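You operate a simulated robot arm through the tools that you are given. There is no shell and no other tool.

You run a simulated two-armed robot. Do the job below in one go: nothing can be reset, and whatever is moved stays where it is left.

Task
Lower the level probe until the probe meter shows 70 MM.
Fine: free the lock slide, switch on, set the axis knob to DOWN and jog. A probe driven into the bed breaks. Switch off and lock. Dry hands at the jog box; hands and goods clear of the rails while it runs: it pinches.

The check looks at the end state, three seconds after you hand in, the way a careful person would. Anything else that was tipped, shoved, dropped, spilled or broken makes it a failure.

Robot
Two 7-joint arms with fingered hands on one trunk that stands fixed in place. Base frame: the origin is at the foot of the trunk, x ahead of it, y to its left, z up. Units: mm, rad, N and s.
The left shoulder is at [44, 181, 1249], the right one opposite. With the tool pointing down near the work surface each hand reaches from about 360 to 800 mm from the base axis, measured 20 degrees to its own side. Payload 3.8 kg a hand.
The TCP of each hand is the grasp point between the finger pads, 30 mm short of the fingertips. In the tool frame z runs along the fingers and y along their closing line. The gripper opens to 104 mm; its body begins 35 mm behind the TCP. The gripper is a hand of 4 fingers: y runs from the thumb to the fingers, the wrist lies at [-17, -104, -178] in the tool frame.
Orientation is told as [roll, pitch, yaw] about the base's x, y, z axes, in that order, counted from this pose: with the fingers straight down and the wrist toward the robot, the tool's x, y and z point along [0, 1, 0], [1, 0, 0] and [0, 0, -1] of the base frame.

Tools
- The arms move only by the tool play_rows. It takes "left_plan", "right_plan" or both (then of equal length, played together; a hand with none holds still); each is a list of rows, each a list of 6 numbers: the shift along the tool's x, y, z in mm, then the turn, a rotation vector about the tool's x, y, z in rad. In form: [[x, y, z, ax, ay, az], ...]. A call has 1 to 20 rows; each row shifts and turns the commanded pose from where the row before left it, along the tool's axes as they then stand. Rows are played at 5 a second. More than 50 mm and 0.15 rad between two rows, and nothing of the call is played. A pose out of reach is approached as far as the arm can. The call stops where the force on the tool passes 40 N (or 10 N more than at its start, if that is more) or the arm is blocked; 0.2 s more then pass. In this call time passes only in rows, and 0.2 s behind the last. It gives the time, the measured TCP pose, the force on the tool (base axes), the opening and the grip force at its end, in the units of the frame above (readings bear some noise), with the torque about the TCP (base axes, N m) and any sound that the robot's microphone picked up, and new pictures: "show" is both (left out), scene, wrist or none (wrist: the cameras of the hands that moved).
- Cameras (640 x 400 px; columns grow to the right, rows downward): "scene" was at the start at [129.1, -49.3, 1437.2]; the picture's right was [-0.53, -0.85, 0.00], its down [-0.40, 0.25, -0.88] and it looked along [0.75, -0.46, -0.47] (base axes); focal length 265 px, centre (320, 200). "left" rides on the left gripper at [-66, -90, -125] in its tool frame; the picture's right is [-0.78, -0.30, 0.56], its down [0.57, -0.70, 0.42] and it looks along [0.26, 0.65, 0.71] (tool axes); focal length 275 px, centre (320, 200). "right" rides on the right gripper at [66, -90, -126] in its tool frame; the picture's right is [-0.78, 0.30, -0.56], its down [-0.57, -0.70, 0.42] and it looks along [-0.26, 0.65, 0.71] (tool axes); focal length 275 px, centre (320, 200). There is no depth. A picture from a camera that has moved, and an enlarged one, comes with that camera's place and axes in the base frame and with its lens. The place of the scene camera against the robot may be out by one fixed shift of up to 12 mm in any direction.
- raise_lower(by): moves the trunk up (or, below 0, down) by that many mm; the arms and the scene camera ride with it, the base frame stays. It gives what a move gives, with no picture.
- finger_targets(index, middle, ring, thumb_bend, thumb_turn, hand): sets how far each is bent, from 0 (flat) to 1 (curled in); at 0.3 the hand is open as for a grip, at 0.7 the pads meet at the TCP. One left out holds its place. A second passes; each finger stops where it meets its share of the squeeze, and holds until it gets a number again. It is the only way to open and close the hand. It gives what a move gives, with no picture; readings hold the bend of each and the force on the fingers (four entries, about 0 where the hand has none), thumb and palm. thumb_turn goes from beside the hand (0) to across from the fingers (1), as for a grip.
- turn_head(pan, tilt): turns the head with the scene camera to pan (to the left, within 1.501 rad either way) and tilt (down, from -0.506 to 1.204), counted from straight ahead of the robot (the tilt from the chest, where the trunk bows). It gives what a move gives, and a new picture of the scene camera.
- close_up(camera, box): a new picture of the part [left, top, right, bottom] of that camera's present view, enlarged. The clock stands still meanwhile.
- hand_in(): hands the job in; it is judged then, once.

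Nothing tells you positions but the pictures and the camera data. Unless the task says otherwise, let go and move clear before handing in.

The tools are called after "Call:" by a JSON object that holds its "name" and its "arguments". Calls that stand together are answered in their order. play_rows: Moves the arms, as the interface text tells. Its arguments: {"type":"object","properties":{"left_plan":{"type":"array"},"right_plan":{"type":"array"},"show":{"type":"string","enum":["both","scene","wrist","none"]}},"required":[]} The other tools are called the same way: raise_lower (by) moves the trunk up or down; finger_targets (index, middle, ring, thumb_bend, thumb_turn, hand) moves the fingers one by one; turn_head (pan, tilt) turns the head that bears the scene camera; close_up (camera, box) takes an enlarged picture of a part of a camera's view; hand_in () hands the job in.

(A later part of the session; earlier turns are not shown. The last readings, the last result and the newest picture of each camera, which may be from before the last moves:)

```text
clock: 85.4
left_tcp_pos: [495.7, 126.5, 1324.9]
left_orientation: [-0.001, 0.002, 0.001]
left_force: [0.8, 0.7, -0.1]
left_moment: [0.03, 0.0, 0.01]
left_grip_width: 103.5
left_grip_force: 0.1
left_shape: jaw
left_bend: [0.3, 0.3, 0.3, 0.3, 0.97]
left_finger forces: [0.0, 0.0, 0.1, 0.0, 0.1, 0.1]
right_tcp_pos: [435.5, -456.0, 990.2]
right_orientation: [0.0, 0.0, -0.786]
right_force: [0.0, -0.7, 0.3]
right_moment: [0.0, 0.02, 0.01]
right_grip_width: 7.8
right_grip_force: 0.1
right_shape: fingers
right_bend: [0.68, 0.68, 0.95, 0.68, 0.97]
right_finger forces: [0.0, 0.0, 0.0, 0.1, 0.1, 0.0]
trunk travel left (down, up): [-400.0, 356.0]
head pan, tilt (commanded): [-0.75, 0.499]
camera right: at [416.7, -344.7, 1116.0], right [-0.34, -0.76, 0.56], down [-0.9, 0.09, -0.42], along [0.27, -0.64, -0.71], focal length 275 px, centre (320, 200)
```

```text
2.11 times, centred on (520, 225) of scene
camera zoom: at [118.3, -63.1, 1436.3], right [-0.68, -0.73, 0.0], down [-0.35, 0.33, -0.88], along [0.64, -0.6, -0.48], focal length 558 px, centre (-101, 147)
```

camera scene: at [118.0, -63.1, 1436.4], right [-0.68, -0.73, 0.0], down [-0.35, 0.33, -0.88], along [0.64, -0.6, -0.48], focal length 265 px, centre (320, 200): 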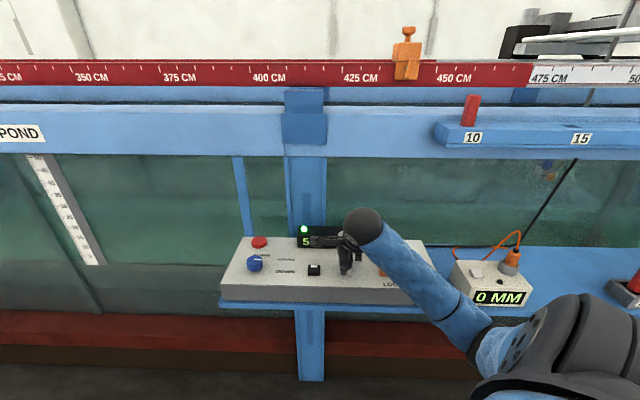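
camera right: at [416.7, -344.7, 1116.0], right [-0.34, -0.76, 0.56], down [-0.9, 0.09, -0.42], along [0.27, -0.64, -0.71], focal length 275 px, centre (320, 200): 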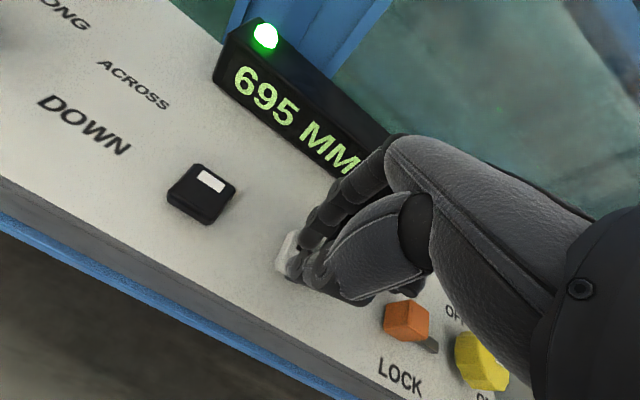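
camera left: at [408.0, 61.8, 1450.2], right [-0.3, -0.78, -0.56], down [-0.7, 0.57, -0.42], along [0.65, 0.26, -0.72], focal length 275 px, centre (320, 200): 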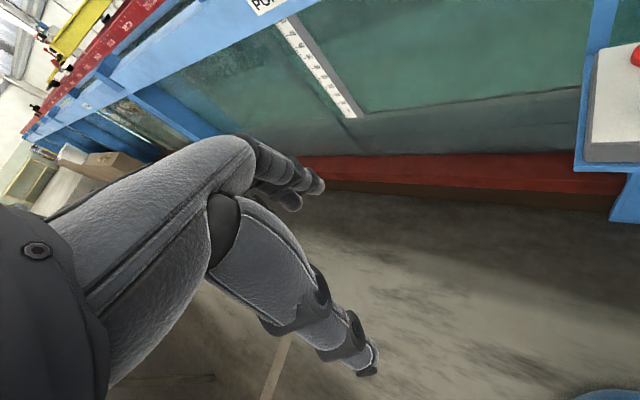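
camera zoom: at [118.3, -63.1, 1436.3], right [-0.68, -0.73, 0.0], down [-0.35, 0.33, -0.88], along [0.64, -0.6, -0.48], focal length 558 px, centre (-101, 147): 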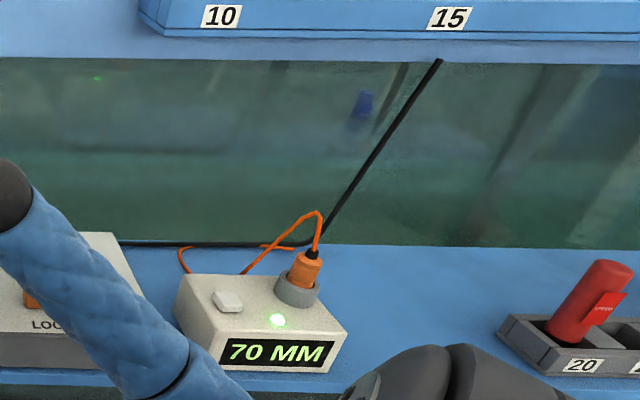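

The meter shows 70 MM and the axis has stopped (green lamp). Now I lift away and go to the yellow switch to turn it off.

Call:
{"name": "play_rows", "arguments": {"right_plan": [[0, 0, -40, 0, 0, 0], [0, 0, -40, 0, 0, 0], [-37, 2, 0, 0, 0, 0], [-37, 2, 0, 0, 0, 0], [-37, 2, 0, 0, 0, 0], [-37, 2, 0, 0, 0, 0], [-37.3, 2.6, 0, 0, 0, 0]], "show": "none"}}

Call:
{"name": "finger_targets", "arguments": {"hand": "right", "index": 0.42, "middle": 0.42, "ring": 0.42, "thumb_bend": 0.42}}

Call:
{"name": "play_rows", "arguments": {"right_plan": [[0, 0, 10, 0, 0, 0.125], [0, 0, 10, 0, 0, 0.125], [0, 0, 10, 0, 0, 0.125], [0, 0, 8, 0, 0, 0.125]], "show": "both"}}

Call:
{"name": "close_up", "arguments": {"camera": "right", "box": [180, 150, 380, 350]}}

Call:
{"name": "close_up", "arguments": {"camera": "scene", "box": [340, 190, 540, 330]}}

```text
clock: 87.0
left_tcp_pos: [496.1, 126.3, 1324.3]
left_orientation: [-0.001, 0.0, 0.002]
left_force: [-0.5, -0.6, 0.4]
left_moment: [0.02, -0.02, 0.0]
left_grip_width: 103.5
left_grip_force: 0.1
left_shape: jaw
left_bend: [0.3, 0.3, 0.3, 0.3, 0.97]
left_finger forces: [0.1, 0.0, 0.0, 0.0, 0.1, 0.0]
right_tcp_pos: [310.7, -594.1, 1067.9]
right_orientation: [0.002, 0.0, -0.781]
right_force: [-1.3, -0.5, -1.1]
right_moment: [-0.01, 0.04, 0.01]
right_grip_width: 8.0
right_grip_force: 0.1
right_shape: fingers
right_bend: [0.68, 0.68, 0.95, 0.68, 0.97]
right_finger forces: [0.0, 0.1, 0.0, 0.0, 0.0, 0.0]
trunk travel left (down, up): [-400.0, 356.0]
head pan, tilt (commanded): [-0.75, 0.499]
```

```text
clock: 88.0
left_tcp_pos: [496.2, 126.4, 1323.2]
left_orientation: [0.001, 0.003, 0.001]
left_force: [-1.1, -0.2, -0.2]
left_moment: [0.01, -0.01, 0.02]
left_grip_width: 103.9
left_grip_force: 0.0
left_shape: jaw
left_bend: [0.3, 0.3, 0.3, 0.3, 0.97]
left_finger forces: [0.0, 0.1, 0.0, 0.0, 0.0, 0.1]
right_tcp_pos: [311.4, -594.0, 1068.6]
right_orientation: [0.0, 0.0, -0.785]
right_force: [-0.2, -0.1, -0.1]
right_moment: [0.02, 0.01, 0.0]
right_grip_width: 74.0
right_grip_force: 0.1
right_shape: fingers
right_bend: [0.42, 0.42, 0.42, 0.42, 0.97]
right_finger forces: [0.1, 0.1, 0.1, 0.0, 0.0, 0.0]
trunk travel left (down, up): [-400.0, 356.0]
head pan, tilt (commanded): [-0.75, 0.499]
```

```text
clock: 89.0
left_tcp_pos: [495.6, 126.6, 1324.0]
left_orientation: [0.0, 0.001, 0.002]
left_force: [-0.5, -0.4, -0.3]
left_moment: [-0.01, -0.02, 0.03]
left_grip_width: 103.8
left_grip_force: 0.0
left_shape: jaw
left_bend: [0.3, 0.3, 0.3, 0.3, 0.97]
left_finger forces: [0.1, 0.0, 0.0, 0.0, 0.0, 0.0]
right_tcp_pos: [311.8, -597.0, 1029.8]
right_orientation: [0.0, 0.0, -1.284]
right_force: [0.0, -0.5, 0.5]
right_moment: [0.01, 0.02, 0.0]
right_grip_width: 74.1
right_grip_force: 0.1
right_shape: fingers
right_bend: [0.42, 0.42, 0.42, 0.42, 0.97]
right_finger forces: [0.1, 0.0, 0.1, 0.0, 0.1, 0.1]
trunk travel left (down, up): [-400.0, 356.0]
head pan, tilt (commanded): [-0.75, 0.499]
camera scene: at [117.6, -63.7, 1436.4], right [-0.68, -0.73, 0.0], down [-0.35, 0.33, -0.88], along [0.64, -0.6, -0.48], focal length 265 px, centre (320, 200)
camera right: at [348.2, -491.5, 1157.1], right [-0.66, -0.5, 0.56], down [-0.75, 0.51, -0.42], along [-0.07, -0.7, -0.71], focal length 275 px, centre (320, 200)
```

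scene: 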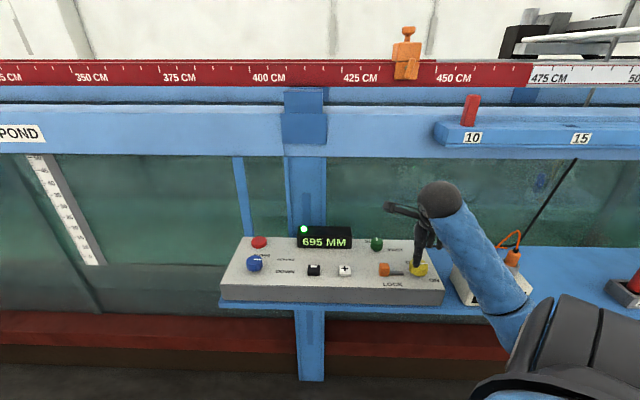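
right: 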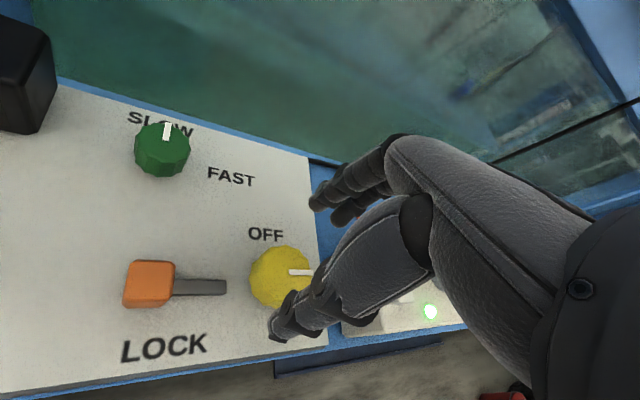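

```text
2.00 times, centred on (280, 250) of right
camera zoom: at [348.2, -491.5, 1157.1], right [-0.66, -0.5, 0.56], down [-0.75, 0.51, -0.42], along [-0.07, -0.7, -0.71], focal length 551 px, centre (400, 100)
```

zoom: 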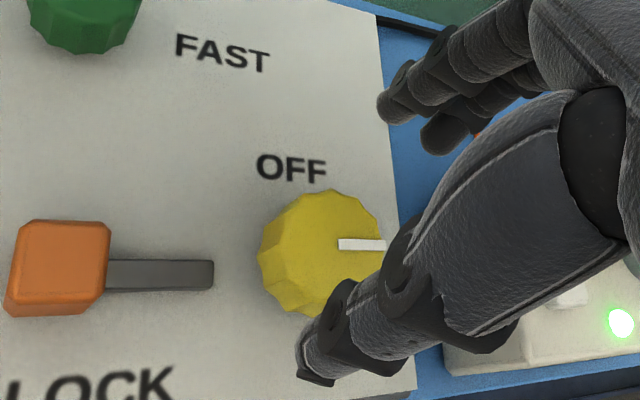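

```text
2.86 times, centred on (440, 260) of scene
camera zoom: at [117.6, -63.7, 1436.4], right [-0.68, -0.73, 0.0], down [-0.35, 0.33, -0.88], along [0.64, -0.6, -0.48], focal length 757 px, centre (-23, 29)
```

zoom: 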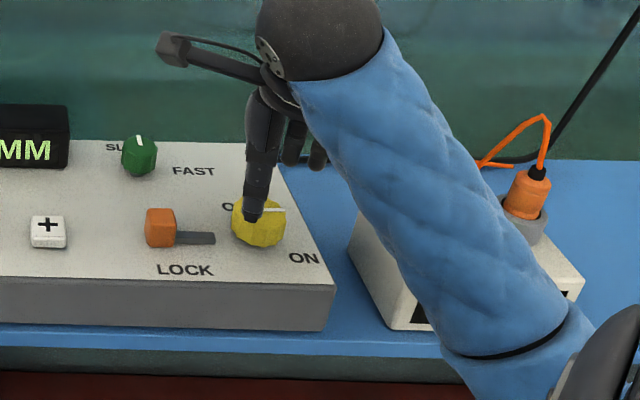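

Well centred on the switch. I lower, grip and turn it counter-clockwise back to OFF.

Call:
{"name": "play_rows", "arguments": {"right_plan": [[0, 0, 12, 0, 0, 0], [0, 0, 12, 0, 0, 0], [0, 0, 11, 0, 0, 0]], "show": "none"}}

Call:
{"name": "finger_targets", "arguments": {"hand": "right", "index": 0.56, "middle": 0.56, "ring": 0.5, "thumb_bend": 0.56}}

Call:
{"name": "finger_targets", "arguments": {"hand": "right", "index": 0.64, "middle": 0.64, "thumb_bend": 0.64}}

```text
clock: 89.8
left_tcp_pos: [495.5, 127.0, 1323.9]
left_orientation: [0.0, 0.002, 0.002]
left_force: [-0.1, 0.1, 0.2]
left_moment: [-0.01, 0.02, 0.0]
left_grip_width: 103.7
left_grip_force: 0.0
left_shape: jaw
left_bend: [0.3, 0.3, 0.3, 0.3, 0.97]
left_finger forces: [0.0, 0.1, 0.1, 0.0, 0.1, 0.1]
right_tcp_pos: [311.4, -597.2, 994.8]
right_orientation: [0.0, 0.0, -1.284]
right_force: [0.3, -0.8, -0.6]
right_moment: [0.0, 0.02, 0.02]
right_grip_width: 74.0
right_grip_force: 0.1
right_shape: fingers
right_bend: [0.42, 0.42, 0.42, 0.42, 0.97]
right_finger forces: [0.0, 0.1, 0.1, 0.0, 0.1, 0.0]
trunk travel left (down, up): [-400.0, 356.0]
head pan, tilt (commanded): [-0.75, 0.499]
```

```text
clock: 90.8
left_tcp_pos: [496.5, 126.8, 1324.5]
left_orientation: [0.001, 0.002, 0.004]
left_force: [-0.1, 0.4, -0.2]
left_moment: [0.0, 0.0, -0.01]
left_grip_width: 103.6
left_grip_force: 0.0
left_shape: jaw
left_bend: [0.3, 0.3, 0.3, 0.3, 0.97]
left_finger forces: [0.0, 0.0, 0.1, 0.0, 0.0, 0.1]
right_tcp_pos: [311.7, -595.6, 995.3]
right_orientation: [0.0, 0.0, -1.282]
right_force: [-0.8, 0.8, 0.2]
right_moment: [0.0, 0.01, -0.02]
right_grip_width: 40.9
right_grip_force: 0.7
right_shape: fingers
right_bend: [0.56, 0.56, 0.5, 0.54, 0.97]
right_finger forces: [0.0, 0.0, 0.0, 0.0, 1.4, 0.1]
trunk travel left (down, up): [-400.0, 356.0]
head pan, tilt (commanded): [-0.75, 0.499]
```

```text
clock: 91.8
left_tcp_pos: [495.8, 124.9, 1324.7]
left_orientation: [0.001, 0.004, 0.001]
left_force: [0.2, 0.3, 0.0]
left_moment: [0.01, 0.01, 0.0]
left_grip_width: 103.8
left_grip_force: 0.1
left_shape: jaw
left_bend: [0.3, 0.3, 0.3, 0.3, 0.97]
left_finger forces: [0.0, 0.0, 0.0, 0.0, 0.0, 0.0]
right_tcp_pos: [311.4, -596.3, 996.2]
right_orientation: [-0.001, 0.0, -1.284]
right_force: [1.2, -2.8, -0.1]
right_moment: [-0.11, 0.01, 0.02]
right_grip_width: 37.0
right_grip_force: 8.6
right_shape: fingers
right_bend: [0.58, 0.59, 0.5, 0.56, 0.97]
right_finger forces: [5.2, 5.5, 0.0, 0.0, 7.1, 0.2]
trunk travel left (down, up): [-400.0, 356.0]
head pan, tilt (commanded): [-0.75, 0.499]
```

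Gripped. Turning counter-clockwise about 60° in two parts.

Call:
{"name": "play_rows", "arguments": {"right_plan": [[0, 0, 0, 0, 0, -0.1], [0, 0, 0, 0, 0, -0.1], [0, 0, 0, 0, 0, -0.1], [0, 0, 0, 0, 0, -0.1], [0, 0, 0, 0, 0, -0.1], [0, 0, 0, 0, 0, -0.1]], "show": "both"}}

Call:
{"name": "close_up", "arguments": {"camera": "scene", "box": [290, 210, 490, 320]}}

```text
clock: 93.2
left_tcp_pos: [496.2, 126.6, 1323.7]
left_orientation: [0.0, 0.004, -0.001]
left_force: [-0.1, -0.7, -0.1]
left_moment: [-0.01, 0.04, 0.01]
left_grip_width: 103.9
left_grip_force: 0.2
left_shape: jaw
left_bend: [0.3, 0.3, 0.3, 0.3, 0.97]
left_finger forces: [0.0, 0.1, 0.0, 0.0, 0.0, 0.0]
right_tcp_pos: [311.4, -595.8, 994.8]
right_orientation: [0.0, -0.002, -0.681]
right_force: [4.3, -2.5, 3.7]
right_moment: [-0.1, -0.14, 0.0]
right_grip_width: 37.3
right_grip_force: 9.5
right_shape: fingers
right_bend: [0.58, 0.59, 0.5, 0.57, 0.96]
right_finger forces: [6.1, 6.1, 0.1, 0.0, 7.0, 0.0]
trunk travel left (down, up): [-400.0, 356.0]
head pan, tilt (commanded): [-0.75, 0.499]
camera scene: at [118.6, -63.1, 1436.4], right [-0.68, -0.73, 0.0], down [-0.35, 0.33, -0.88], along [0.64, -0.6, -0.48], focal length 265 px, centre (320, 200)
camera right: at [282.3, -487.1, 1121.7], right [-0.26, -0.79, 0.56], down [-0.9, 0.0, -0.43], along [0.34, -0.61, -0.71], focal length 275 px, centre (320, 200)
```

scene: 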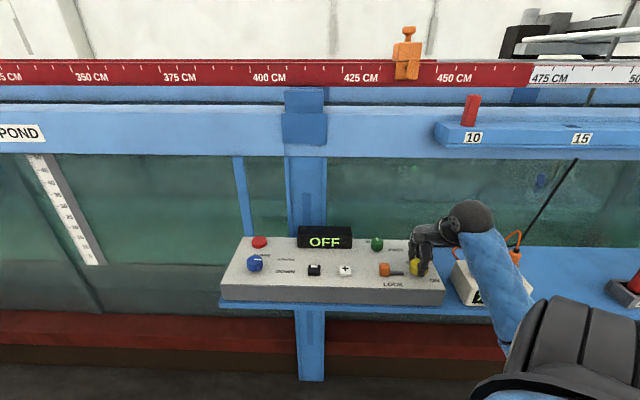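
right: 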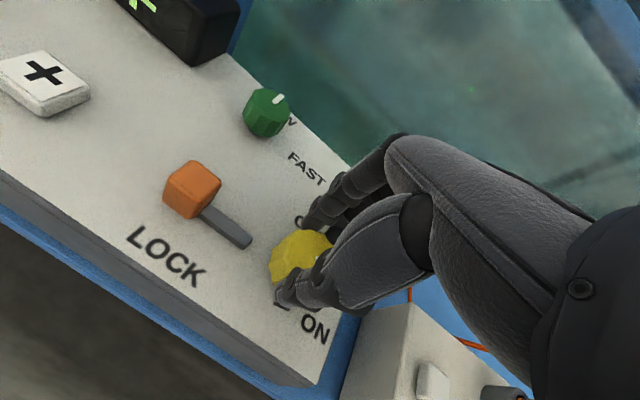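

```text
3.20 times, centred on (390, 265) of scene
camera zoom: at [118.6, -63.1, 1436.4], right [-0.68, -0.73, 0.0], down [-0.35, 0.33, -0.88], along [0.64, -0.6, -0.48], focal length 848 px, centre (96, -8)
```

zoom: 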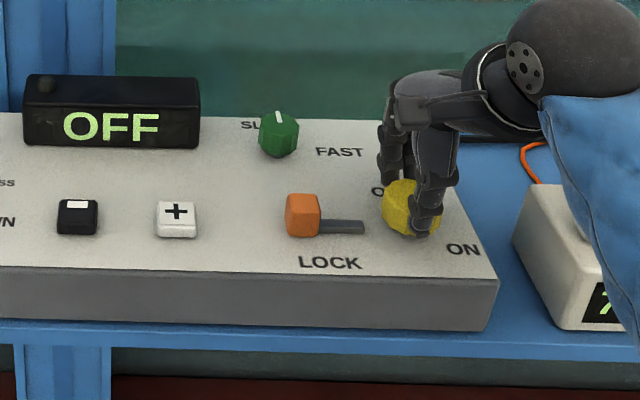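

The display already reads OFF. I finish the turn toward the OFF mark, then release and lift.

Call:
{"name": "play_rows", "arguments": {"right_plan": [[0, 0, 0, 0, 0, -0.1], [0, 0, 0, 0, 0, -0.1], [0, 0, 0, 0, 0, -0.1], [0, 0, 0, 0, 0, -0.1]], "show": "none"}}

Call:
{"name": "finger_targets", "arguments": {"hand": "right", "index": 0.42, "middle": 0.42, "ring": 0.44, "thumb_bend": 0.42}}

Call:
{"name": "play_rows", "arguments": {"right_plan": [[0, 0, -25, 0, 0, 0], [0, 0, -25, 0, 0, 0], [0, 0, -25, 0, 0, 0]], "show": "both"}}

Call:
{"name": "close_up", "arguments": {"camera": "right", "box": [150, 130, 380, 350]}}

Call:
{"name": "close_up", "arguments": {"camera": "scene", "box": [290, 210, 540, 320]}}

```text
clock: 94.2
left_tcp_pos: [497.1, 127.0, 1324.0]
left_orientation: [0.001, 0.0, 0.002]
left_force: [-0.7, 0.3, -0.3]
left_moment: [0.04, 0.03, 0.01]
left_grip_width: 103.3
left_grip_force: 0.1
left_shape: jaw
left_bend: [0.3, 0.3, 0.3, 0.3, 0.97]
left_finger forces: [0.0, 0.1, 0.0, 0.0, 0.1, 0.1]
right_tcp_pos: [313.0, -595.0, 995.5]
right_orientation: [0.0, 0.0, -0.283]
right_force: [3.8, 3.5, 1.8]
right_moment: [0.06, -0.13, -0.02]
right_grip_width: 37.1
right_grip_force: 9.4
right_shape: fingers
right_bend: [0.58, 0.59, 0.5, 0.57, 0.95]
right_finger forces: [5.8, 4.8, 0.0, 0.0, 8.2, 0.0]
trunk travel left (down, up): [-400.0, 356.0]
head pan, tilt (commanded): [-0.75, 0.499]
```

```text
clock: 95.2
left_tcp_pos: [496.1, 126.3, 1324.2]
left_orientation: [0.0, 0.003, 0.002]
left_force: [0.0, -0.1, -0.4]
left_moment: [0.01, -0.02, -0.03]
left_grip_width: 103.4
left_grip_force: 0.1
left_shape: jaw
left_bend: [0.3, 0.3, 0.3, 0.3, 0.97]
left_finger forces: [0.1, 0.1, 0.0, 0.0, 0.1, 0.0]
right_tcp_pos: [311.4, -596.8, 994.8]
right_orientation: [-0.001, 0.0, -0.283]
right_force: [0.1, -0.2, -0.1]
right_moment: [0.02, 0.03, 0.03]
right_grip_width: 73.9
right_grip_force: 0.0
right_shape: fingers
right_bend: [0.42, 0.42, 0.44, 0.42, 0.97]
right_finger forces: [0.1, 0.0, 0.1, 0.1, 0.1, 0.0]
trunk travel left (down, up): [-400.0, 356.0]
head pan, tilt (commanded): [-0.75, 0.499]
```

```text
clock: 96.0
left_tcp_pos: [497.0, 126.4, 1324.5]
left_orientation: [0.001, 0.001, 0.001]
left_force: [-0.5, -0.5, 0.1]
left_moment: [-0.02, -0.02, 0.0]
left_grip_width: 103.5
left_grip_force: 0.0
left_shape: jaw
left_bend: [0.3, 0.3, 0.3, 0.3, 0.97]
left_finger forces: [0.1, 0.1, 0.1, 0.0, 0.0, 0.0]
right_tcp_pos: [311.5, -597.1, 1068.8]
right_orientation: [0.0, 0.001, -0.283]
right_force: [-0.7, -0.4, 0.4]
right_moment: [0.02, -0.02, 0.0]
right_grip_width: 73.9
right_grip_force: 0.1
right_shape: fingers
right_bend: [0.42, 0.42, 0.44, 0.42, 0.97]
right_finger forces: [0.0, 0.0, 0.1, 0.0, 0.0, 0.0]
trunk travel left (down, up): [-400.0, 356.0]
head pan, tilt (commanded): [-0.75, 0.499]
camera scene: at [118.2, -63.1, 1436.4], right [-0.68, -0.73, 0.0], down [-0.35, 0.33, -0.88], along [0.64, -0.6, -0.48], focal length 265 px, centre (320, 200)
camera right: at [243.3, -508.7, 1197.0], right [0.07, -0.83, 0.56], down [-0.83, -0.35, -0.42], along [0.55, -0.44, -0.71], focal length 275 px, centre (320, 200)
```

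scene: 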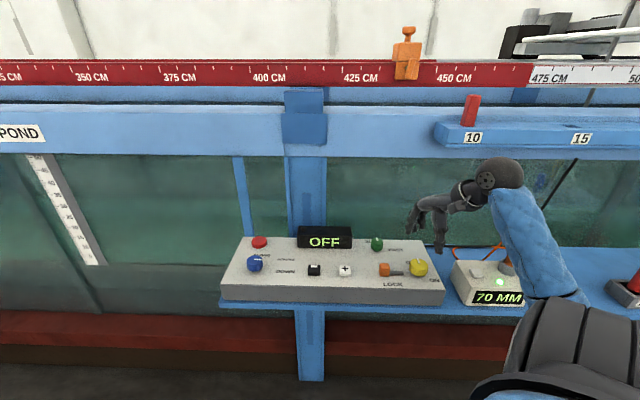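
right: 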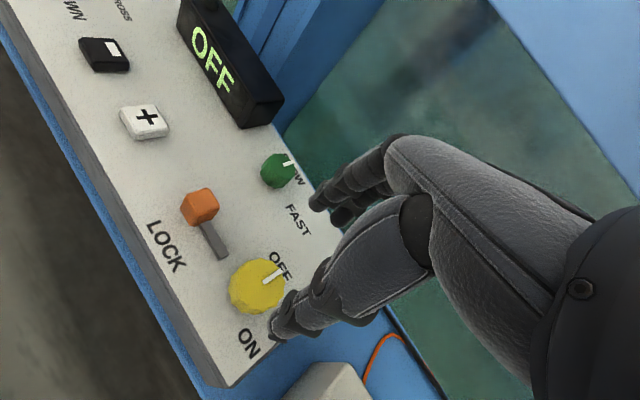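

```text
1.82 times, centred on (265, 240) of right
camera zoom: at [243.3, -508.7, 1197.0], right [0.07, -0.83, 0.56], down [-0.83, -0.35, -0.42], along [0.55, -0.44, -0.71], focal length 500 px, centre (420, 127)
```

zoom: 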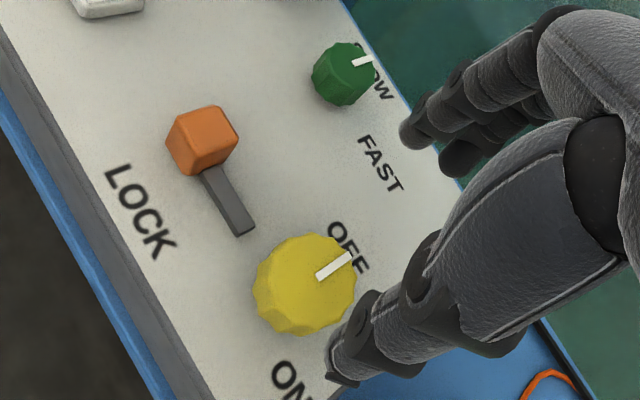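

```text
2.56 times, centred on (415, 265) of scene
camera zoom: at [118.2, -63.1, 1436.4], right [-0.68, -0.73, 0.0], down [-0.35, 0.33, -0.88], along [0.64, -0.6, -0.48], focal length 678 px, centre (77, 34)
```

zoom: 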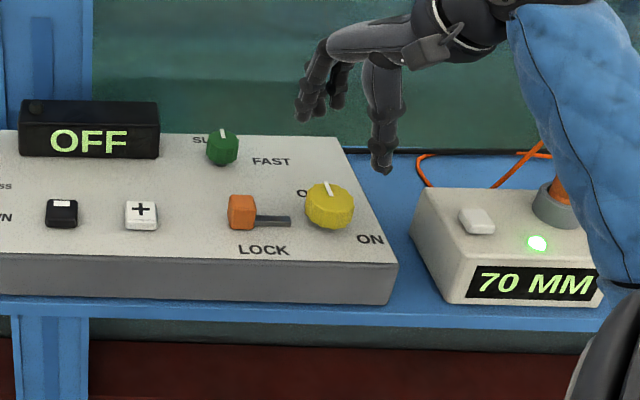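

The switch is at OFF, the display reads OFF and the meter holds 70 MM. Last control: the lock slide. I go back above the orange block with the hand squared to the box.

Call:
{"name": "play_rows", "arguments": {"right_plan": [[0, 0, 0, 0, 0, 0.126], [0, 0, 0, 0, 0, 0.126], [0, 0, 0, 0, 0, 0.125], [0, 0, 0, 0, 0, 0.125], [30, -3, 0, 0, 0, 0], [30, -3, 0, 0, 0, 0], [30, -4, 0, 0, 0, 0], [0, 0, 20, 0, 0, 0], [0, 0, 15, 0, 0, 0]], "show": "both"}}

Call:
{"name": "close_up", "arguments": {"camera": "right", "box": [200, 140, 400, 365]}}

Call:
{"name": "close_up", "arguments": {"camera": "scene", "box": [340, 200, 460, 320]}}

```text
clock: 98.0
left_tcp_pos: [496.9, 127.1, 1325.0]
left_orientation: [0.001, 0.001, 0.004]
left_force: [-0.2, 0.2, 0.0]
left_moment: [0.0, -0.01, 0.0]
left_grip_width: 103.7
left_grip_force: 0.2
left_shape: jaw
left_bend: [0.3, 0.3, 0.3, 0.3, 0.97]
left_finger forces: [0.0, 0.1, 0.0, 0.0, 0.0, 0.1]
right_tcp_pos: [368.6, -526.3, 1035.3]
right_orientation: [0.001, 0.0, -0.786]
right_force: [-0.5, -0.1, 0.1]
right_moment: [0.0, -0.02, -0.02]
right_grip_width: 74.1
right_grip_force: 0.0
right_shape: fingers
right_bend: [0.42, 0.42, 0.44, 0.42, 0.97]
right_finger forces: [0.0, 0.0, 0.0, 0.0, 0.0, 0.0]
trunk travel left (down, up): [-400.0, 356.0]
head pan, tilt (commanded): [-0.75, 0.499]
camera scene: at [118.6, -63.0, 1436.3], right [-0.68, -0.73, 0.0], down [-0.35, 0.33, -0.88], along [0.64, -0.6, -0.48], focal length 265 px, centre (320, 200)
camera right: at [351.1, -415.2, 1161.6], right [-0.34, -0.76, 0.56], down [-0.9, 0.09, -0.42], along [0.27, -0.65, -0.71], focal length 275 px, centre (320, 200)
```

scene: 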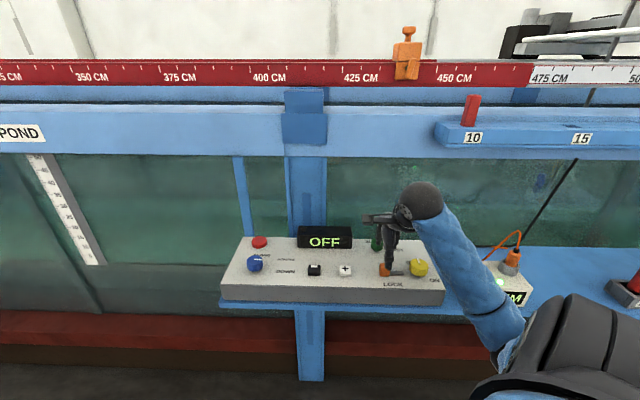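
right: 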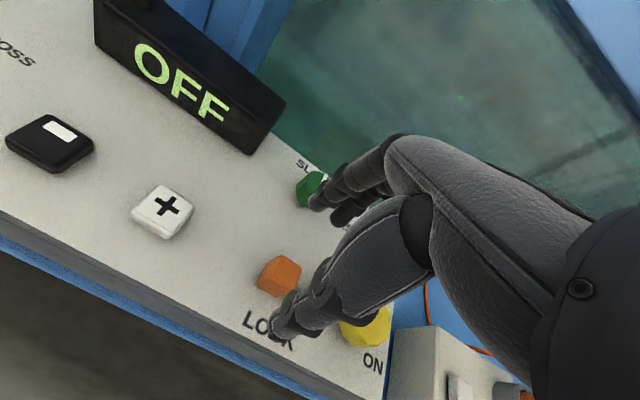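

```text
1.78 times, centred on (300, 252) of right
camera zoom: at [351.1, -415.2, 1161.6], right [-0.34, -0.76, 0.56], down [-0.9, 0.09, -0.42], along [0.27, -0.65, -0.71], focal length 489 px, centre (356, 107)
```

zoom: 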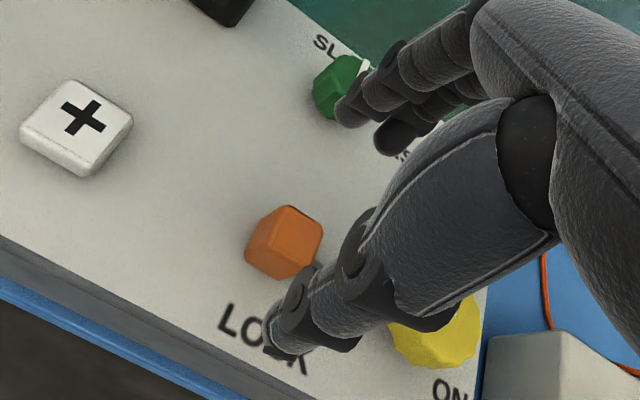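

```text
3.33 times, centred on (400, 260) of scene
camera zoom: at [118.6, -63.0, 1436.3], right [-0.68, -0.73, 0.0], down [-0.35, 0.33, -0.88], along [0.64, -0.6, -0.48], focal length 883 px, centre (53, 0)
```

zoom: 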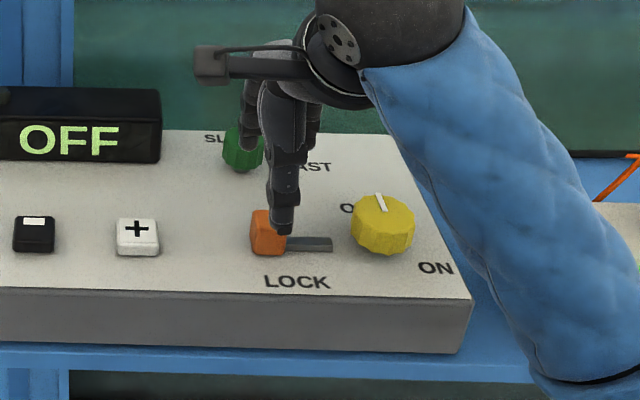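

The block is centred between thumb and fingers. I lower and grip it.

Call:
{"name": "play_rows", "arguments": {"right_plan": [[0, 0, 14, 0, 0, 0], [0, 0, 14, 0, 0, 0], [0, 0, 14, 0, 0, 0]], "show": "none"}}

Call:
{"name": "finger_targets", "arguments": {"hand": "right", "index": 0.58, "middle": 0.58, "thumb_bend": 0.6}}

Call:
{"name": "finger_targets", "arguments": {"hand": "right", "index": 0.68, "middle": 0.68, "thumb_bend": 0.68}}

Call:
{"name": "close_up", "arguments": {"camera": "right", "box": [200, 140, 400, 365]}}

```text
clock: 98.8
left_tcp_pos: [496.9, 126.4, 1323.6]
left_orientation: [0.001, 0.001, 0.003]
left_force: [0.1, 0.7, 0.0]
left_moment: [0.01, -0.02, -0.02]
left_grip_width: 103.8
left_grip_force: 0.0
left_shape: jaw
left_bend: [0.3, 0.3, 0.3, 0.3, 0.97]
left_finger forces: [0.0, 0.0, 0.0, 0.1, 0.1, 0.0]
right_tcp_pos: [368.2, -525.2, 993.6]
right_orientation: [0.001, -0.001, -0.786]
right_force: [-0.3, 0.0, 0.2]
right_moment: [-0.04, -0.01, 0.01]
right_grip_width: 74.1
right_grip_force: 0.0
right_shape: fingers
right_bend: [0.42, 0.42, 0.44, 0.42, 0.97]
right_finger forces: [0.0, 0.0, 0.0, 0.0, 0.0, 0.0]
trunk travel left (down, up): [-400.0, 356.0]
head pan, tilt (commanded): [-0.75, 0.499]
```

```text
clock: 99.8
left_tcp_pos: [496.8, 126.0, 1323.2]
left_orientation: [0.001, 0.001, 0.003]
left_force: [-0.6, 0.3, -0.5]
left_moment: [-0.01, 0.02, 0.03]
left_grip_width: 104.0
left_grip_force: 0.1
left_shape: jaw
left_bend: [0.3, 0.3, 0.3, 0.3, 0.97]
left_finger forces: [0.0, 0.0, 0.0, 0.0, 0.0, 0.0]
right_tcp_pos: [369.3, -525.6, 992.4]
right_orientation: [0.0, -0.001, -0.784]
right_force: [-0.5, 1.1, 0.7]
right_moment: [0.0, 0.03, -0.03]
right_grip_width: 32.2
right_grip_force: 0.2
right_shape: fingers
right_bend: [0.57, 0.57, 0.44, 0.6, 0.97]
right_finger forces: [0.1, 0.0, 0.0, 0.0, 0.0, 0.0]
trunk travel left (down, up): [-400.0, 356.0]
head pan, tilt (commanded): [-0.75, 0.499]
```

```text
clock: 100.8
left_tcp_pos: [496.9, 125.8, 1322.8]
left_orientation: [0.001, 0.001, 0.003]
left_force: [0.2, -0.1, -0.2]
left_moment: [0.01, -0.03, -0.02]
left_grip_width: 103.5
left_grip_force: 0.0
left_shape: jaw
left_bend: [0.3, 0.3, 0.3, 0.3, 0.97]
left_finger forces: [0.0, 0.1, 0.0, 0.1, 0.0, 0.1]
right_tcp_pos: [369.2, -525.0, 992.5]
right_orientation: [0.0, -0.001, -0.786]
right_force: [8.5, -6.7, 1.2]
right_moment: [-0.18, -0.2, 0.08]
right_grip_width: 21.3
right_grip_force: 8.1
right_shape: fingers
right_bend: [0.61, 0.62, 0.44, 0.65, 0.97]
right_finger forces: [6.2, 7.3, 0.0, 0.0, 3.0, 0.1]
trunk travel left (down, up): [-400.0, 356.0]
head pan, tilt (commanded): [-0.75, 0.499]
```

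```text
1.78 times, centred on (300, 252) of right
camera zoom: at [352.1, -414.7, 1119.8], right [-0.34, -0.76, 0.56], down [-0.9, 0.09, -0.42], along [0.27, -0.65, -0.71], focal length 489 px, centre (356, 107)
```

zoom: 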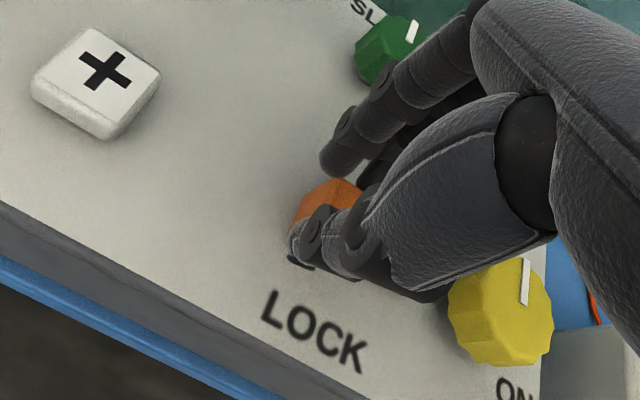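

Gripped at 8 N. I slide the bolt right, back toward the switch, in small steps.

Call:
{"name": "play_rows", "arguments": {"right_plan": [[-3, 0, 0, 0, 0, 0], [-3, 0, 0, 0, 0, 0], [-3, 0, 0, 0, 0, 0], [-3, 0, 0, 0, 0, 0], [-3, 0, 0, 0, 0, 0]], "show": "both"}}

Call:
{"name": "close_up", "arguments": {"camera": "scene", "box": [350, 220, 450, 310]}}

```text
clock: 102.0
left_tcp_pos: [497.2, 125.5, 1323.8]
left_orientation: [0.003, 0.003, 0.001]
left_force: [0.6, 0.3, 0.1]
left_moment: [-0.03, 0.01, -0.01]
left_grip_width: 103.9
left_grip_force: 0.0
left_shape: jaw
left_bend: [0.3, 0.3, 0.3, 0.3, 0.97]
left_finger forces: [0.0, 0.0, 0.1, 0.0, 0.1, 0.1]
right_tcp_pos: [358.3, -536.1, 992.9]
right_orientation: [0.0, 0.0, -0.785]
right_force: [7.7, -8.0, 3.8]
right_moment: [-0.23, -0.22, 0.05]
right_grip_width: 21.3
right_grip_force: 8.7
right_shape: fingers
right_bend: [0.61, 0.62, 0.44, 0.65, 0.97]
right_finger forces: [6.8, 7.8, 0.1, 0.0, 2.7, 0.0]
trunk travel left (down, up): [-400.0, 356.0]
head pan, tilt (commanded): [-0.75, 0.499]
camera scene: at [119.2, -64.2, 1436.3], right [-0.68, -0.73, 0.0], down [-0.35, 0.33, -0.88], along [0.64, -0.6, -0.48], focal length 265 px, centre (320, 200)
camera right: at [340.1, -425.8, 1119.6], right [-0.34, -0.76, 0.56], down [-0.9, 0.09, -0.43], along [0.27, -0.65, -0.71], focal length 275 px, centre (320, 200)
```

scene: 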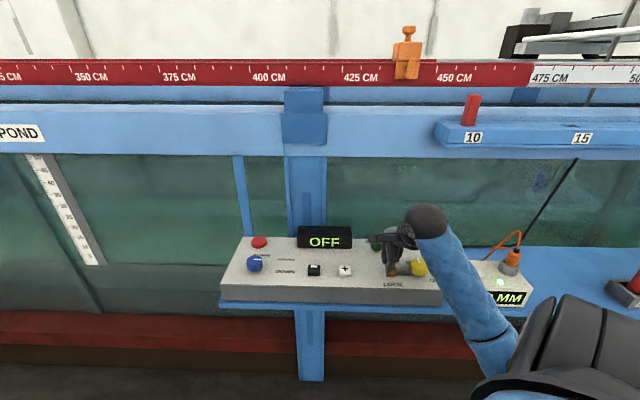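
right: 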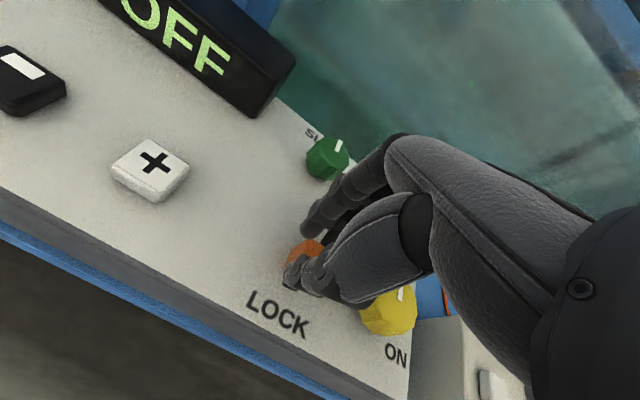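

```text
4.44 times, centred on (400, 265) of scene
camera zoom: at [119.2, -64.2, 1436.3], right [-0.68, -0.73, 0.0], down [-0.35, 0.33, -0.88], along [0.64, -0.6, -0.48], focal length 1177 px, centre (-36, -89)
```

zoom: 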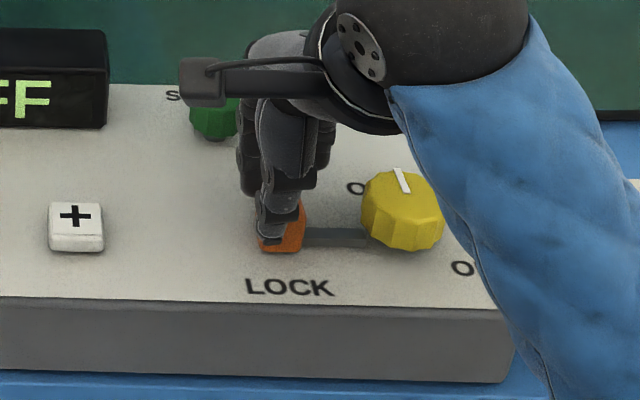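

The bolt follows and is reaching the switch. I continue to the end stop.

Call:
{"name": "play_rows", "arguments": {"right_plan": [[-3, 0, 0, 0, 0, 0], [-2, 0, 0, 0, 0, 0], [-2, 0, 0, 0, 0, 0]], "show": "none"}}

Call:
{"name": "close_up", "arguments": {"camera": "scene", "box": [350, 220, 450, 310]}}

```text
clock: 102.8
left_tcp_pos: [497.8, 124.7, 1323.0]
left_orientation: [-0.001, 0.002, 0.002]
left_force: [0.1, -0.2, -0.9]
left_moment: [0.0, 0.02, 0.0]
left_grip_width: 103.5
left_grip_force: 0.0
left_shape: jaw
left_bend: [0.3, 0.3, 0.3, 0.3, 0.97]
left_finger forces: [0.0, 0.1, 0.0, 0.0, 0.0, 0.1]
right_tcp_pos: [354.9, -539.7, 993.1]
right_orientation: [0.0, 0.002, -0.784]
right_force: [13.0, -4.3, 3.0]
right_moment: [-0.15, -0.35, 0.12]
right_grip_width: 21.4
right_grip_force: 8.3
right_shape: fingers
right_bend: [0.61, 0.62, 0.44, 0.65, 0.97]
right_finger forces: [7.3, 7.5, 0.0, 0.0, 2.6, 0.0]
trunk travel left (down, up): [-400.0, 356.0]
head pan, tilt (commanded): [-0.75, 0.499]
```

```text
4.44 times, centred on (400, 265) of scene
camera zoom: at [120.0, -63.6, 1436.2], right [-0.68, -0.73, 0.0], down [-0.35, 0.33, -0.88], along [0.64, -0.6, -0.48], focal length 1177 px, centre (-36, -89)
```

zoom: 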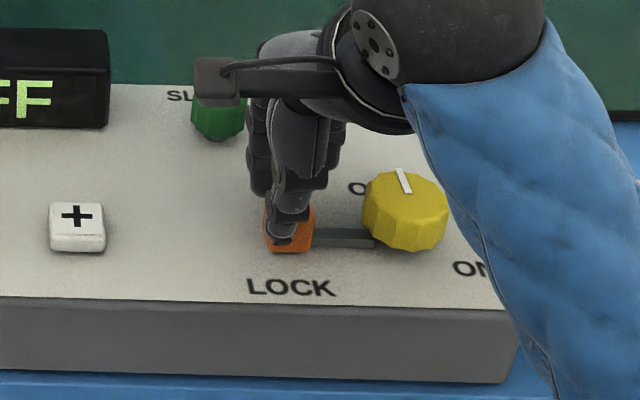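

Resistance has risen to about 6 N, near the stop. One more small push to be sure it's seated.

Call:
{"name": "play_rows", "arguments": {"right_plan": [[-2, 0, 0, 0, 0, 0], [-1, 0, 0, 0, 0, 0]], "show": "none"}}

Call:
{"name": "close_up", "arguments": {"camera": "scene", "box": [350, 220, 450, 310]}}

```text
clock: 103.4
left_tcp_pos: [497.4, 127.3, 1324.0]
left_orientation: [0.0, 0.004, 0.002]
left_force: [-0.3, -0.4, 0.0]
left_moment: [0.0, 0.01, 0.03]
left_grip_width: 103.7
left_grip_force: 0.1
left_shape: jaw
left_bend: [0.3, 0.3, 0.3, 0.3, 0.97]
left_finger forces: [0.1, 0.0, 0.0, 0.0, 0.0, 0.1]
right_tcp_pos: [352.3, -541.3, 992.3]
right_orientation: [0.001, 0.0, -0.782]
right_force: [15.9, -0.1, 2.1]
right_moment: [-0.03, -0.45, 0.18]
right_grip_width: 21.6
right_grip_force: 8.3
right_shape: fingers
right_bend: [0.6, 0.62, 0.44, 0.65, 0.96]
right_finger forces: [6.4, 7.6, 0.0, 0.0, 2.5, 0.0]
trunk travel left (down, up): [-400.0, 356.0]
head pan, tilt (commanded): [-0.75, 0.499]
```

```text
4.44 times, centred on (400, 265) of scene
camera zoom: at [120.7, -62.9, 1436.2], right [-0.68, -0.73, 0.0], down [-0.35, 0.33, -0.88], along [0.64, -0.6, -0.48], focal length 1177 px, centre (-36, -89)
```

zoom: 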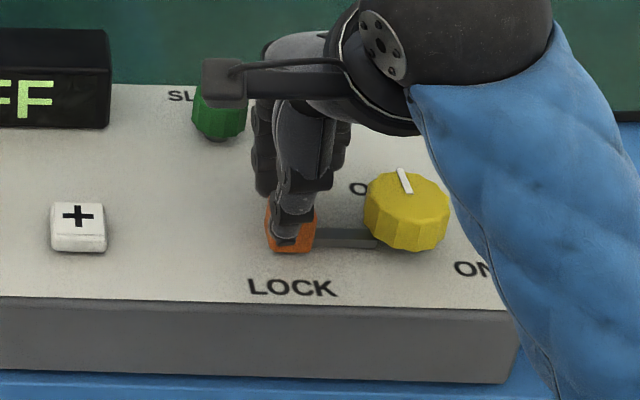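

The slide is at its stop with the bolt back under the switch. I relax the push, release and lift.

Call:
{"name": "play_rows", "arguments": {"right_plan": [[2.5, 0, 0, 0, 0, 0]], "show": "none"}}

Call:
{"name": "finger_targets", "arguments": {"hand": "right", "index": 0.44, "middle": 0.44, "ring": 0.44, "thumb_bend": 0.44}}

Call:
{"name": "play_rows", "arguments": {"right_plan": [[0, 0, -20, 0, 0, 0], [0, 0, -25, 0, 0, 0], [0, 0, -25, 0, 0, 0], [0, 0, -30, 0, 0, 0], [0, -20, -30, 0, 0, 0]], "show": "both"}}

Call:
{"name": "close_up", "arguments": {"camera": "right", "box": [180, 200, 360, 350]}}

Call:
{"name": "close_up", "arguments": {"camera": "scene", "box": [290, 210, 540, 320]}}

```text
clock: 103.8
left_tcp_pos: [497.8, 125.6, 1323.5]
left_orientation: [0.0, 0.002, 0.003]
left_force: [-0.5, -0.8, 0.5]
left_moment: [0.01, 0.04, -0.04]
left_grip_width: 103.7
left_grip_force: 0.0
left_shape: jaw
left_bend: [0.3, 0.3, 0.3, 0.3, 0.97]
left_finger forces: [0.1, 0.0, 0.0, 0.0, 0.2, 0.1]
right_tcp_pos: [353.2, -540.6, 991.9]
right_orientation: [0.0, 0.002, -0.787]
right_force: [11.5, -2.7, 0.1]
right_moment: [-0.1, -0.3, 0.17]
right_grip_width: 21.2
right_grip_force: 7.9
right_shape: fingers
right_bend: [0.6, 0.62, 0.44, 0.65, 0.96]
right_finger forces: [5.9, 7.1, 0.0, 0.1, 3.1, 0.0]
trunk travel left (down, up): [-400.0, 356.0]
head pan, tilt (commanded): [-0.75, 0.499]
```

```text
clock: 104.8
left_tcp_pos: [497.2, 125.4, 1325.0]
left_orientation: [0.0, 0.002, 0.002]
left_force: [0.8, -0.5, 0.3]
left_moment: [0.0, 0.02, 0.01]
left_grip_width: 103.6
left_grip_force: 0.0
left_shape: jaw
left_bend: [0.3, 0.3, 0.3, 0.3, 0.97]
left_finger forces: [0.0, 0.0, 0.0, 0.0, 0.0, 0.0]
right_tcp_pos: [352.3, -539.4, 993.3]
right_orientation: [0.001, 0.0, -0.785]
right_force: [0.2, 1.2, 0.8]
right_moment: [0.0, 0.01, 0.0]
right_grip_width: 68.9
right_grip_force: 0.0
right_shape: fingers
right_bend: [0.44, 0.44, 0.44, 0.44, 0.97]
right_finger forces: [0.0, 0.0, 0.1, 0.0, 0.0, 0.0]
trunk travel left (down, up): [-400.0, 356.0]
head pan, tilt (commanded): [-0.75, 0.499]
```

```text
clock: 106.0
left_tcp_pos: [495.8, 127.5, 1325.5]
left_orientation: [0.001, 0.001, 0.002]
left_force: [0.6, -0.1, 0.0]
left_moment: [0.03, -0.01, -0.03]
left_grip_width: 103.7
left_grip_force: 0.0
left_shape: jaw
left_bend: [0.3, 0.3, 0.3, 0.3, 0.97]
left_finger forces: [0.0, 0.1, 0.0, 0.0, 0.1, 0.0]
right_tcp_pos: [339.1, -523.4, 1122.0]
right_orientation: [0.0, 0.0, -0.786]
right_force: [0.5, -0.6, 0.1]
right_moment: [0.0, 0.01, -0.01]
right_grip_width: 68.8
right_grip_force: 0.0
right_shape: fingers
right_bend: [0.44, 0.44, 0.44, 0.44, 0.97]
right_finger forces: [0.1, 0.0, 0.0, 0.1, 0.0, 0.1]
trunk travel left (down, up): [-400.0, 356.0]
head pan, tilt (commanded): [-0.75, 0.499]
camera scene: at [117.5, -62.4, 1436.5], right [-0.68, -0.73, 0.0], down [-0.35, 0.33, -0.88], along [0.64, -0.6, -0.48], focal length 265 px, centre (320, 200)
camera right: at [320.4, -413.4, 1250.3], right [-0.34, -0.76, 0.56], down [-0.9, 0.09, -0.42], along [0.27, -0.65, -0.71], focal length 275 px, centre (320, 200)
```

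scene: 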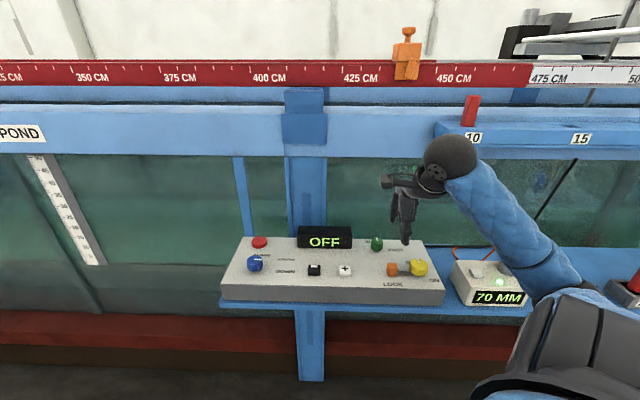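
right: 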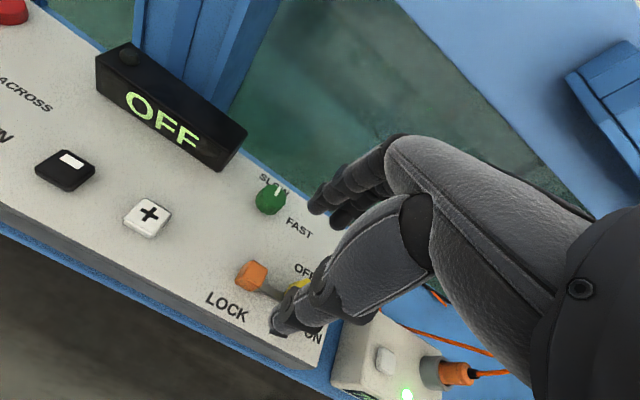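

```text
2.67 times, centred on (270, 275) of right
camera zoom: at [320.4, -413.4, 1250.3], right [-0.34, -0.76, 0.56], down [-0.9, 0.09, -0.42], along [0.27, -0.65, -0.71], focal length 734 px, centre (453, 0)
```

zoom: 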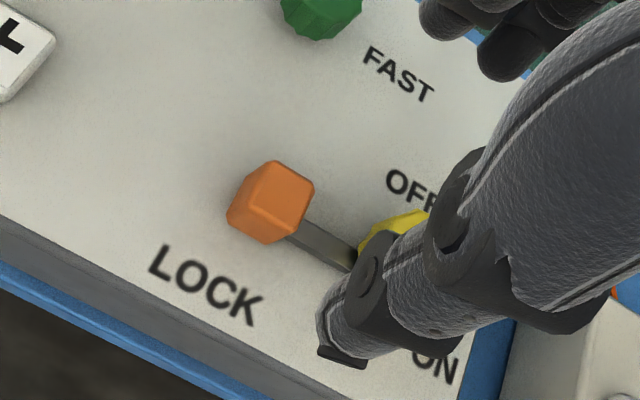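

```text
2.56 times, centred on (415, 265) of scene
camera zoom: at [117.5, -62.4, 1436.5], right [-0.68, -0.73, 0.0], down [-0.35, 0.33, -0.88], along [0.64, -0.6, -0.48], focal length 678 px, centre (77, 34)
```

zoom: 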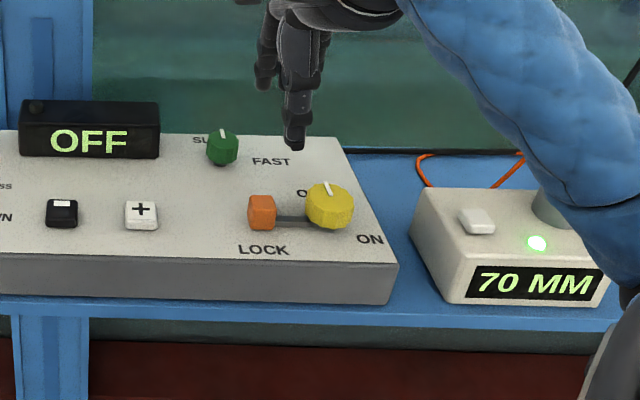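

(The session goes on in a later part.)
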